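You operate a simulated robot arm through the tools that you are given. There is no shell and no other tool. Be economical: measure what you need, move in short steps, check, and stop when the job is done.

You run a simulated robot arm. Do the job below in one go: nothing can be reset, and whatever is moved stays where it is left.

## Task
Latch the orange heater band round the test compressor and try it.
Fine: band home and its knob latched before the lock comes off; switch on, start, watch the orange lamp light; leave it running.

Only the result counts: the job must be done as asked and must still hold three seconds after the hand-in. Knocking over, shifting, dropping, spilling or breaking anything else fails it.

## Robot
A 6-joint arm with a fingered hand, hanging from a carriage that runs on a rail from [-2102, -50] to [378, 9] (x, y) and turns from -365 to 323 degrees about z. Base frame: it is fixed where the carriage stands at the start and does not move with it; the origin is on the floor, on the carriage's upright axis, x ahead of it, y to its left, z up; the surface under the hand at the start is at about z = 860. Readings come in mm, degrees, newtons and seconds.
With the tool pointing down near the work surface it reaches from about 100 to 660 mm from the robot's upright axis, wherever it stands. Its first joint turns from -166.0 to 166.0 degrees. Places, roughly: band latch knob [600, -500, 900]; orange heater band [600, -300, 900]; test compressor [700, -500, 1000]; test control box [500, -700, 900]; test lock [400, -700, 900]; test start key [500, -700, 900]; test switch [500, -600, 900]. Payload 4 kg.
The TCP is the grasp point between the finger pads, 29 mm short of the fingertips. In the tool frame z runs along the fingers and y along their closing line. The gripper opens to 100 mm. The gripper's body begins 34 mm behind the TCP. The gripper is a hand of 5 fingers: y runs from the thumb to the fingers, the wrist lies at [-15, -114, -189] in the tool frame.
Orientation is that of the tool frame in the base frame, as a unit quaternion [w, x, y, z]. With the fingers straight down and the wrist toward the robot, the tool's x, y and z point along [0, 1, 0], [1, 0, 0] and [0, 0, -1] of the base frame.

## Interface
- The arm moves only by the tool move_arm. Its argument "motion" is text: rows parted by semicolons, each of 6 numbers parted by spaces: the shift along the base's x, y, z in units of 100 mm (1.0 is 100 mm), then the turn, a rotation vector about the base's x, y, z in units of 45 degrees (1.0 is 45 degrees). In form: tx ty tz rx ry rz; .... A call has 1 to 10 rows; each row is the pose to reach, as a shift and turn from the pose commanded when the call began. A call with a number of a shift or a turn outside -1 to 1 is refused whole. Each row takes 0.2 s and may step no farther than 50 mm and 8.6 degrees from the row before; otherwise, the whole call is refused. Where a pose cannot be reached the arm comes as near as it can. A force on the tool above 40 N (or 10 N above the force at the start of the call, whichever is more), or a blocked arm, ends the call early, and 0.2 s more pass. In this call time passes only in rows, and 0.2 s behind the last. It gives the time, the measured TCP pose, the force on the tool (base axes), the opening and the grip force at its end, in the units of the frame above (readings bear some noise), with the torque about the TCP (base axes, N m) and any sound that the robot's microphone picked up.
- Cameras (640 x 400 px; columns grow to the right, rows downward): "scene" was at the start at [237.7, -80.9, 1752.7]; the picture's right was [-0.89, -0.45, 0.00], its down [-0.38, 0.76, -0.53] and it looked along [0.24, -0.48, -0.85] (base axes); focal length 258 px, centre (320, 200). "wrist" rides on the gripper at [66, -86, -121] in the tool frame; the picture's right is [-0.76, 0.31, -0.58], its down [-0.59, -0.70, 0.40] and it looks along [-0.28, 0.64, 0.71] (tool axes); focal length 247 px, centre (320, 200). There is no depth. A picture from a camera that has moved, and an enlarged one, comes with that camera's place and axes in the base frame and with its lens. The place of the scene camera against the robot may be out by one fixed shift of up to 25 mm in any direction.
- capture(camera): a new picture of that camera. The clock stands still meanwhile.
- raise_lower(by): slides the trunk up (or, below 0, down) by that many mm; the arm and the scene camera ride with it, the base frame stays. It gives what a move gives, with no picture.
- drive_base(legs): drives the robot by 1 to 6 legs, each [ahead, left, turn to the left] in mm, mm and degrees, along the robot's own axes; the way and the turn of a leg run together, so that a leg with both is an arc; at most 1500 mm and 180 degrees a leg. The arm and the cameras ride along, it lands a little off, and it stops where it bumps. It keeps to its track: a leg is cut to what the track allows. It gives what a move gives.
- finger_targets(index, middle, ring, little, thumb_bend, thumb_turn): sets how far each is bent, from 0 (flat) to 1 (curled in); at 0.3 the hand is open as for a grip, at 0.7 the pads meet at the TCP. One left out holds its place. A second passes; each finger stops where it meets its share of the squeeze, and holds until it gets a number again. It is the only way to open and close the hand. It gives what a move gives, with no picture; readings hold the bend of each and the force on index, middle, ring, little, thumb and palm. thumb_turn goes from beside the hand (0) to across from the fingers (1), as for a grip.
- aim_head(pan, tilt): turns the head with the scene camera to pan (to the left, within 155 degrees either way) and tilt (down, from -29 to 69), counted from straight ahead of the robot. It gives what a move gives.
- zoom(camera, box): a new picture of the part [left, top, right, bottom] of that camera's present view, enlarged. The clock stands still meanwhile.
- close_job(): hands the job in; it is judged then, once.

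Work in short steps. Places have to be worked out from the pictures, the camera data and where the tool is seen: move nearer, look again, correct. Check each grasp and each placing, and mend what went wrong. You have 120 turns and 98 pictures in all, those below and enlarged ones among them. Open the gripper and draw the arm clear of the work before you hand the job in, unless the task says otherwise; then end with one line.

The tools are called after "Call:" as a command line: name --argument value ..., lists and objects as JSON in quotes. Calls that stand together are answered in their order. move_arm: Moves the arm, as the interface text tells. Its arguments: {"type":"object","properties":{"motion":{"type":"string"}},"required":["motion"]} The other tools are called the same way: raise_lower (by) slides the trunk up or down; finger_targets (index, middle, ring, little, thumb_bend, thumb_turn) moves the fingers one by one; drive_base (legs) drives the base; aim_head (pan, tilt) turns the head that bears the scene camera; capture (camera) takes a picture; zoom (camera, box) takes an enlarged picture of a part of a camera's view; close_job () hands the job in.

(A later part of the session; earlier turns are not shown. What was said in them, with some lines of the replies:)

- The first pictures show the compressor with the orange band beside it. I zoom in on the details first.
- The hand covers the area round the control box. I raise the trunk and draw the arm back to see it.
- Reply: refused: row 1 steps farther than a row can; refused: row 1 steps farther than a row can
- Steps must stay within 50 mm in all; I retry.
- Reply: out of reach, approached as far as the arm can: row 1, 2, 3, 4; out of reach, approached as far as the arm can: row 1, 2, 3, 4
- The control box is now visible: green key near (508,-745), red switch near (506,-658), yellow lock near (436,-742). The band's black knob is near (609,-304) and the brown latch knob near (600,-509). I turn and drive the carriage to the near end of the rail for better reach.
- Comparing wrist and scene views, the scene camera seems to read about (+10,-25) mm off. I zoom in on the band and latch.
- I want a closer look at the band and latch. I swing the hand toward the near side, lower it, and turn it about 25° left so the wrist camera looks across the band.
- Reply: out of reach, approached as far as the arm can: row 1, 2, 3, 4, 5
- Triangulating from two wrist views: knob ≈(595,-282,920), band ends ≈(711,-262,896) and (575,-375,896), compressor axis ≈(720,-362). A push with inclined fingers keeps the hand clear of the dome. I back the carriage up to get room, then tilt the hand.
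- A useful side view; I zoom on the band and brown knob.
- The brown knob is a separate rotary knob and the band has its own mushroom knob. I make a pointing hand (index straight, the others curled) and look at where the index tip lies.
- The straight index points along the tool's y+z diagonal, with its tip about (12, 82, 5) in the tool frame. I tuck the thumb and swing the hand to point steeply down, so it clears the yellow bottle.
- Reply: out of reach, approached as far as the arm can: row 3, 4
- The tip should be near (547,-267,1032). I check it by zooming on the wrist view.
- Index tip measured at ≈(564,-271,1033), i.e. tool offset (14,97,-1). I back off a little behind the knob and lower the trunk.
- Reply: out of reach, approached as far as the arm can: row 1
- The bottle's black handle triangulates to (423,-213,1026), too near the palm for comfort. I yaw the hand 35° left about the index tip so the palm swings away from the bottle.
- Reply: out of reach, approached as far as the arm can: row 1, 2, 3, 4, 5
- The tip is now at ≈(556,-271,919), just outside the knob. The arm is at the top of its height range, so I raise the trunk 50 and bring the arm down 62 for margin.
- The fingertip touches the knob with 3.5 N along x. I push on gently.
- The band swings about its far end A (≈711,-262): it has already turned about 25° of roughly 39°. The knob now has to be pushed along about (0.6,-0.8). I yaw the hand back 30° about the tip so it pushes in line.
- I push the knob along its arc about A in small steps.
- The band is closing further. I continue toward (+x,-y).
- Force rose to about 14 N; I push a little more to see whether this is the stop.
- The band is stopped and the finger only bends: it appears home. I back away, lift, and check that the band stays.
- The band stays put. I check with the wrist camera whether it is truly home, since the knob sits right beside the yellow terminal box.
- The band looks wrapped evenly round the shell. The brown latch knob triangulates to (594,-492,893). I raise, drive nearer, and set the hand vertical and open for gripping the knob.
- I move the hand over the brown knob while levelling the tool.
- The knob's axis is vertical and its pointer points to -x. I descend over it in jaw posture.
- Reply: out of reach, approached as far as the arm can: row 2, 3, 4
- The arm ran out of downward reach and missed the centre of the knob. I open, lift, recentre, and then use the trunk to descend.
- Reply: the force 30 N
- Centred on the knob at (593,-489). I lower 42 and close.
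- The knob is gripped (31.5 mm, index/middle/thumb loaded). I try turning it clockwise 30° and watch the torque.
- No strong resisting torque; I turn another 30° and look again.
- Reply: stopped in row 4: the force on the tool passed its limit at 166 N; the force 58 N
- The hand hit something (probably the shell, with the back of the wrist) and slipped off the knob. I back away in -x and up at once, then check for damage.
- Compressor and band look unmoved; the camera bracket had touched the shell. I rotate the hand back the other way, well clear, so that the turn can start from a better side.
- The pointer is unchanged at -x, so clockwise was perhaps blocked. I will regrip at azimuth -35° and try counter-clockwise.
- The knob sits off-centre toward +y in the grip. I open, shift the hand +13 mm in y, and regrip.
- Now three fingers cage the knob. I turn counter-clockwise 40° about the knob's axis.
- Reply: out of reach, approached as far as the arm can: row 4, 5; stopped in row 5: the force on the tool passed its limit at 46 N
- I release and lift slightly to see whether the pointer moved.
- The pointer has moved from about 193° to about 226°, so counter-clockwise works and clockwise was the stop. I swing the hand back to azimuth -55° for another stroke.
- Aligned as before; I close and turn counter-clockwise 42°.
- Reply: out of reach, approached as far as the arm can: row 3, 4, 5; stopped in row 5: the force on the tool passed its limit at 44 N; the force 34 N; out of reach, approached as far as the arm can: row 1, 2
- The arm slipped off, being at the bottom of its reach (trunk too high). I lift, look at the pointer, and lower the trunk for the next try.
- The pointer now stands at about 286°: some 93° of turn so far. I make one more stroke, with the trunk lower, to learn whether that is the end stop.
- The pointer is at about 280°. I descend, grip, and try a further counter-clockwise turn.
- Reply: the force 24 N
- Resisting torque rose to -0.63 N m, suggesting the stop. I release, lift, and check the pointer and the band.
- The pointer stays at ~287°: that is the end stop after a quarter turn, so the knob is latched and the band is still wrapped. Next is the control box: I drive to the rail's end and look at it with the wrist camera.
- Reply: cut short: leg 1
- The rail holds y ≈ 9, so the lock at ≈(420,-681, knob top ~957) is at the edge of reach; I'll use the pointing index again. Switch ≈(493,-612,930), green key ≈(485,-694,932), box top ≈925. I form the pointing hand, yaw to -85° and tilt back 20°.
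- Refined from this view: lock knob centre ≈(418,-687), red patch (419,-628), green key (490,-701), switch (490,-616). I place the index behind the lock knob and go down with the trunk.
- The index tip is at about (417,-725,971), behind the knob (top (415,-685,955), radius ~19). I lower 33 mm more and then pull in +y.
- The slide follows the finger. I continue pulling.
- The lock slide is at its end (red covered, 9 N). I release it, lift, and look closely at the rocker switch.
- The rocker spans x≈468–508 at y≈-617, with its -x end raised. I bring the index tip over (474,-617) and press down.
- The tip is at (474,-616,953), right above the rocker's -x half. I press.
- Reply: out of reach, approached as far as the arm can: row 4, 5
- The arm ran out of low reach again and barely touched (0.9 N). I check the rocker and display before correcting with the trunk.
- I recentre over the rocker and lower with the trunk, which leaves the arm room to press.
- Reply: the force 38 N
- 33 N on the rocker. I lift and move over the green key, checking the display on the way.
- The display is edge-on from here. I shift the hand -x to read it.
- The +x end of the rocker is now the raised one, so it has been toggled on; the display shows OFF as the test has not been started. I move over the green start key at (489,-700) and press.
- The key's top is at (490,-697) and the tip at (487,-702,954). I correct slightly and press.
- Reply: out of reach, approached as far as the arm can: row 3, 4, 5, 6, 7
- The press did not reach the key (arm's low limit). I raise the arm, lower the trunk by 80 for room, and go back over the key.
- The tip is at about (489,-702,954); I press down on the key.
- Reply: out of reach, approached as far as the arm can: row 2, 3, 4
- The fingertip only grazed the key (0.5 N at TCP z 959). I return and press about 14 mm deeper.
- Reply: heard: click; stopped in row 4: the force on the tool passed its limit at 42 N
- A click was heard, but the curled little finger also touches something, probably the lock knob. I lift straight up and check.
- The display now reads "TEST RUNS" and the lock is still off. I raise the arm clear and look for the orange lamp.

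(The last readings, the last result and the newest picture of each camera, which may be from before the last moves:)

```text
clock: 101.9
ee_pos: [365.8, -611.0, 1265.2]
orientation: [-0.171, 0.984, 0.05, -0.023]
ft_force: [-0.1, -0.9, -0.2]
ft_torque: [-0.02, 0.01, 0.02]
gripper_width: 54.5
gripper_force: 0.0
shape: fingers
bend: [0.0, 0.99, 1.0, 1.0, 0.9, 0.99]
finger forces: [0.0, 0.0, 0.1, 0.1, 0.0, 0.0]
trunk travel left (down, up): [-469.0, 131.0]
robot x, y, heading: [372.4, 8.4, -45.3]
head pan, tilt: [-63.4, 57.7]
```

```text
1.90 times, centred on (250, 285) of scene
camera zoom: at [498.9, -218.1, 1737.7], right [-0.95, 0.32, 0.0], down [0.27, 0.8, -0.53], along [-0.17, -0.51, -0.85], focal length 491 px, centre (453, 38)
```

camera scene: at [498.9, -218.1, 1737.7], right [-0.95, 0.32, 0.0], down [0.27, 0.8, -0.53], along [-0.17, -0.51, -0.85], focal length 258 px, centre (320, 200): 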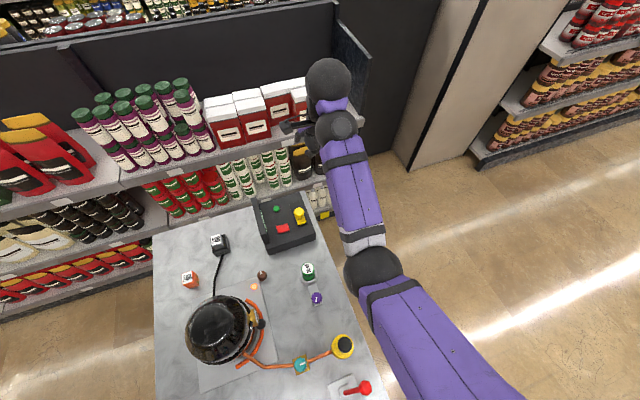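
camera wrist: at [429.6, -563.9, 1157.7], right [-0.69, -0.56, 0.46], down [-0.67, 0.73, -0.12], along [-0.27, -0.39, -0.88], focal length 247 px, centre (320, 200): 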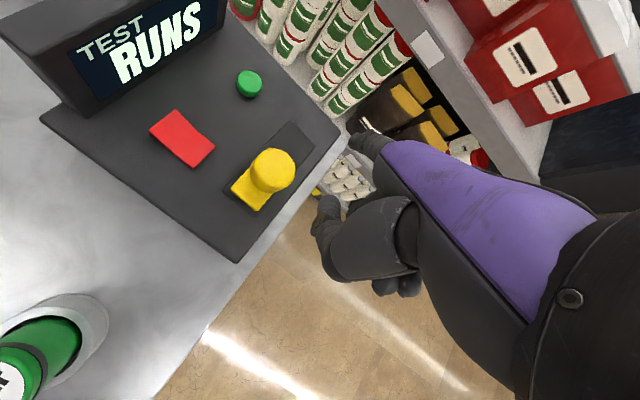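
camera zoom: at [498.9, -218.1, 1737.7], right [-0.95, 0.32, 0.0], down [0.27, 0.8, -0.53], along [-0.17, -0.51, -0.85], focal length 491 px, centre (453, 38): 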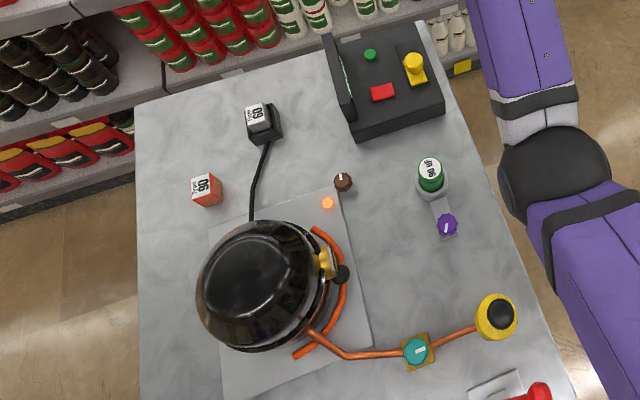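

The orange lamp glows on the plate beside the latch knob, the test runs, and everything else stands where it was. I draw the arm back, open the hand, and take a final check of the display and lamp.

Call:
move_arm --motion "0 0.4 0 0 0 0; 0 0.8 0 0 0 0; 0 1 0 0 0 0"

Call:
finger_targets --index 0.3 --middle 0.3 --ring 0.3 --little 0.3 --thumb_bend 0.3

Call:
zoom --camera "scene" --box '[140, 180, 360, 390]'

Call:
capture --camera "wrist"

```text
clock: 102.7
ee_pos: [366.3, -552.8, 1219.3]
orientation: [-0.17, 0.984, 0.051, -0.023]
ft_force: [0.7, 0.2, -0.6]
ft_torque: [0.04, 0.01, -0.01]
gripper_width: 54.5
gripper_force: 0.2
shape: fingers
bend: [0.0, 0.99, 1.0, 1.0, 0.9, 0.99]
finger forces: [0.0, 0.0, 0.0, 0.0, 0.0, 0.0]
out of reach, approached as far as the arm can: row 1, 2, 3
trunk travel left (down, up): [-469.0, 131.0]
robot x, y, heading: [371.4, 5.3, -45.3]
head pan, tilt: [-63.4, 57.7]
```

```text
clock: 103.7
ee_pos: [364.8, -553.3, 1218.6]
orientation: [-0.17, 0.984, 0.051, -0.023]
ft_force: [0.3, 0.2, 0.7]
ft_torque: [-0.03, 0.0, 0.02]
gripper_width: 98.8
gripper_force: 0.0
shape: fingers
bend: [0.3, 0.3, 0.3, 0.3, 0.3, 0.95]
finger forces: [0.0, 0.0, 0.1, 0.1, 0.0, 0.0]
trunk travel left (down, up): [-469.0, 131.0]
robot x, y, heading: [374.6, 8.0, -45.7]
head pan, tilt: [-63.4, 57.7]
```

```text
1.90 times, centred on (250, 285) of scene
camera zoom: at [498.9, -218.1, 1737.7], right [-0.95, 0.32, 0.0], down [0.27, 0.8, -0.53], along [-0.17, -0.51, -0.85], focal length 491 px, centre (453, 38)
```

zoom: 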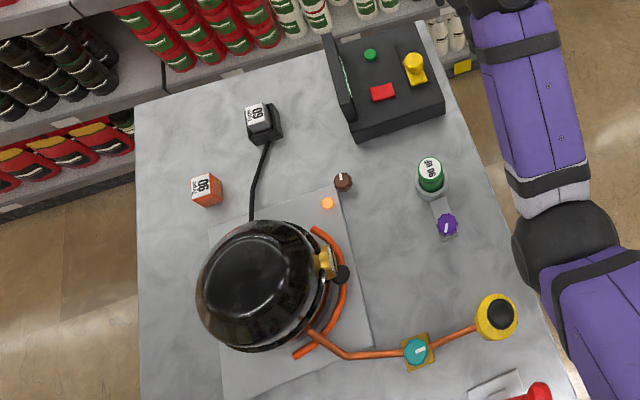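

```text
6 pictures are left
camera wrist: at [430.6, -505.8, 1359.9], right [-0.69, -0.56, 0.46], down [-0.67, 0.73, -0.12], along [-0.27, -0.39, -0.88], focal length 247 px, centre (320, 200)
```

wrist: 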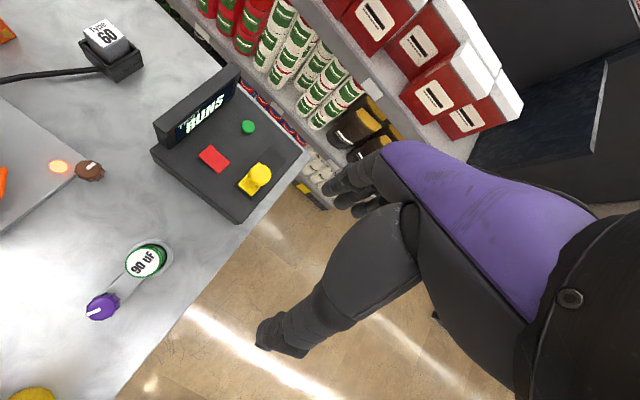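

The test still runs and the orange lamp is lit, with the hand open and clear. I hand the job in.

Call:
close_job

```text
The job is handed in.
```

The heater band is round the compressor with its knob turned to the latched stop, the lock came off after that, and the test is left running with the orange lamp lit.
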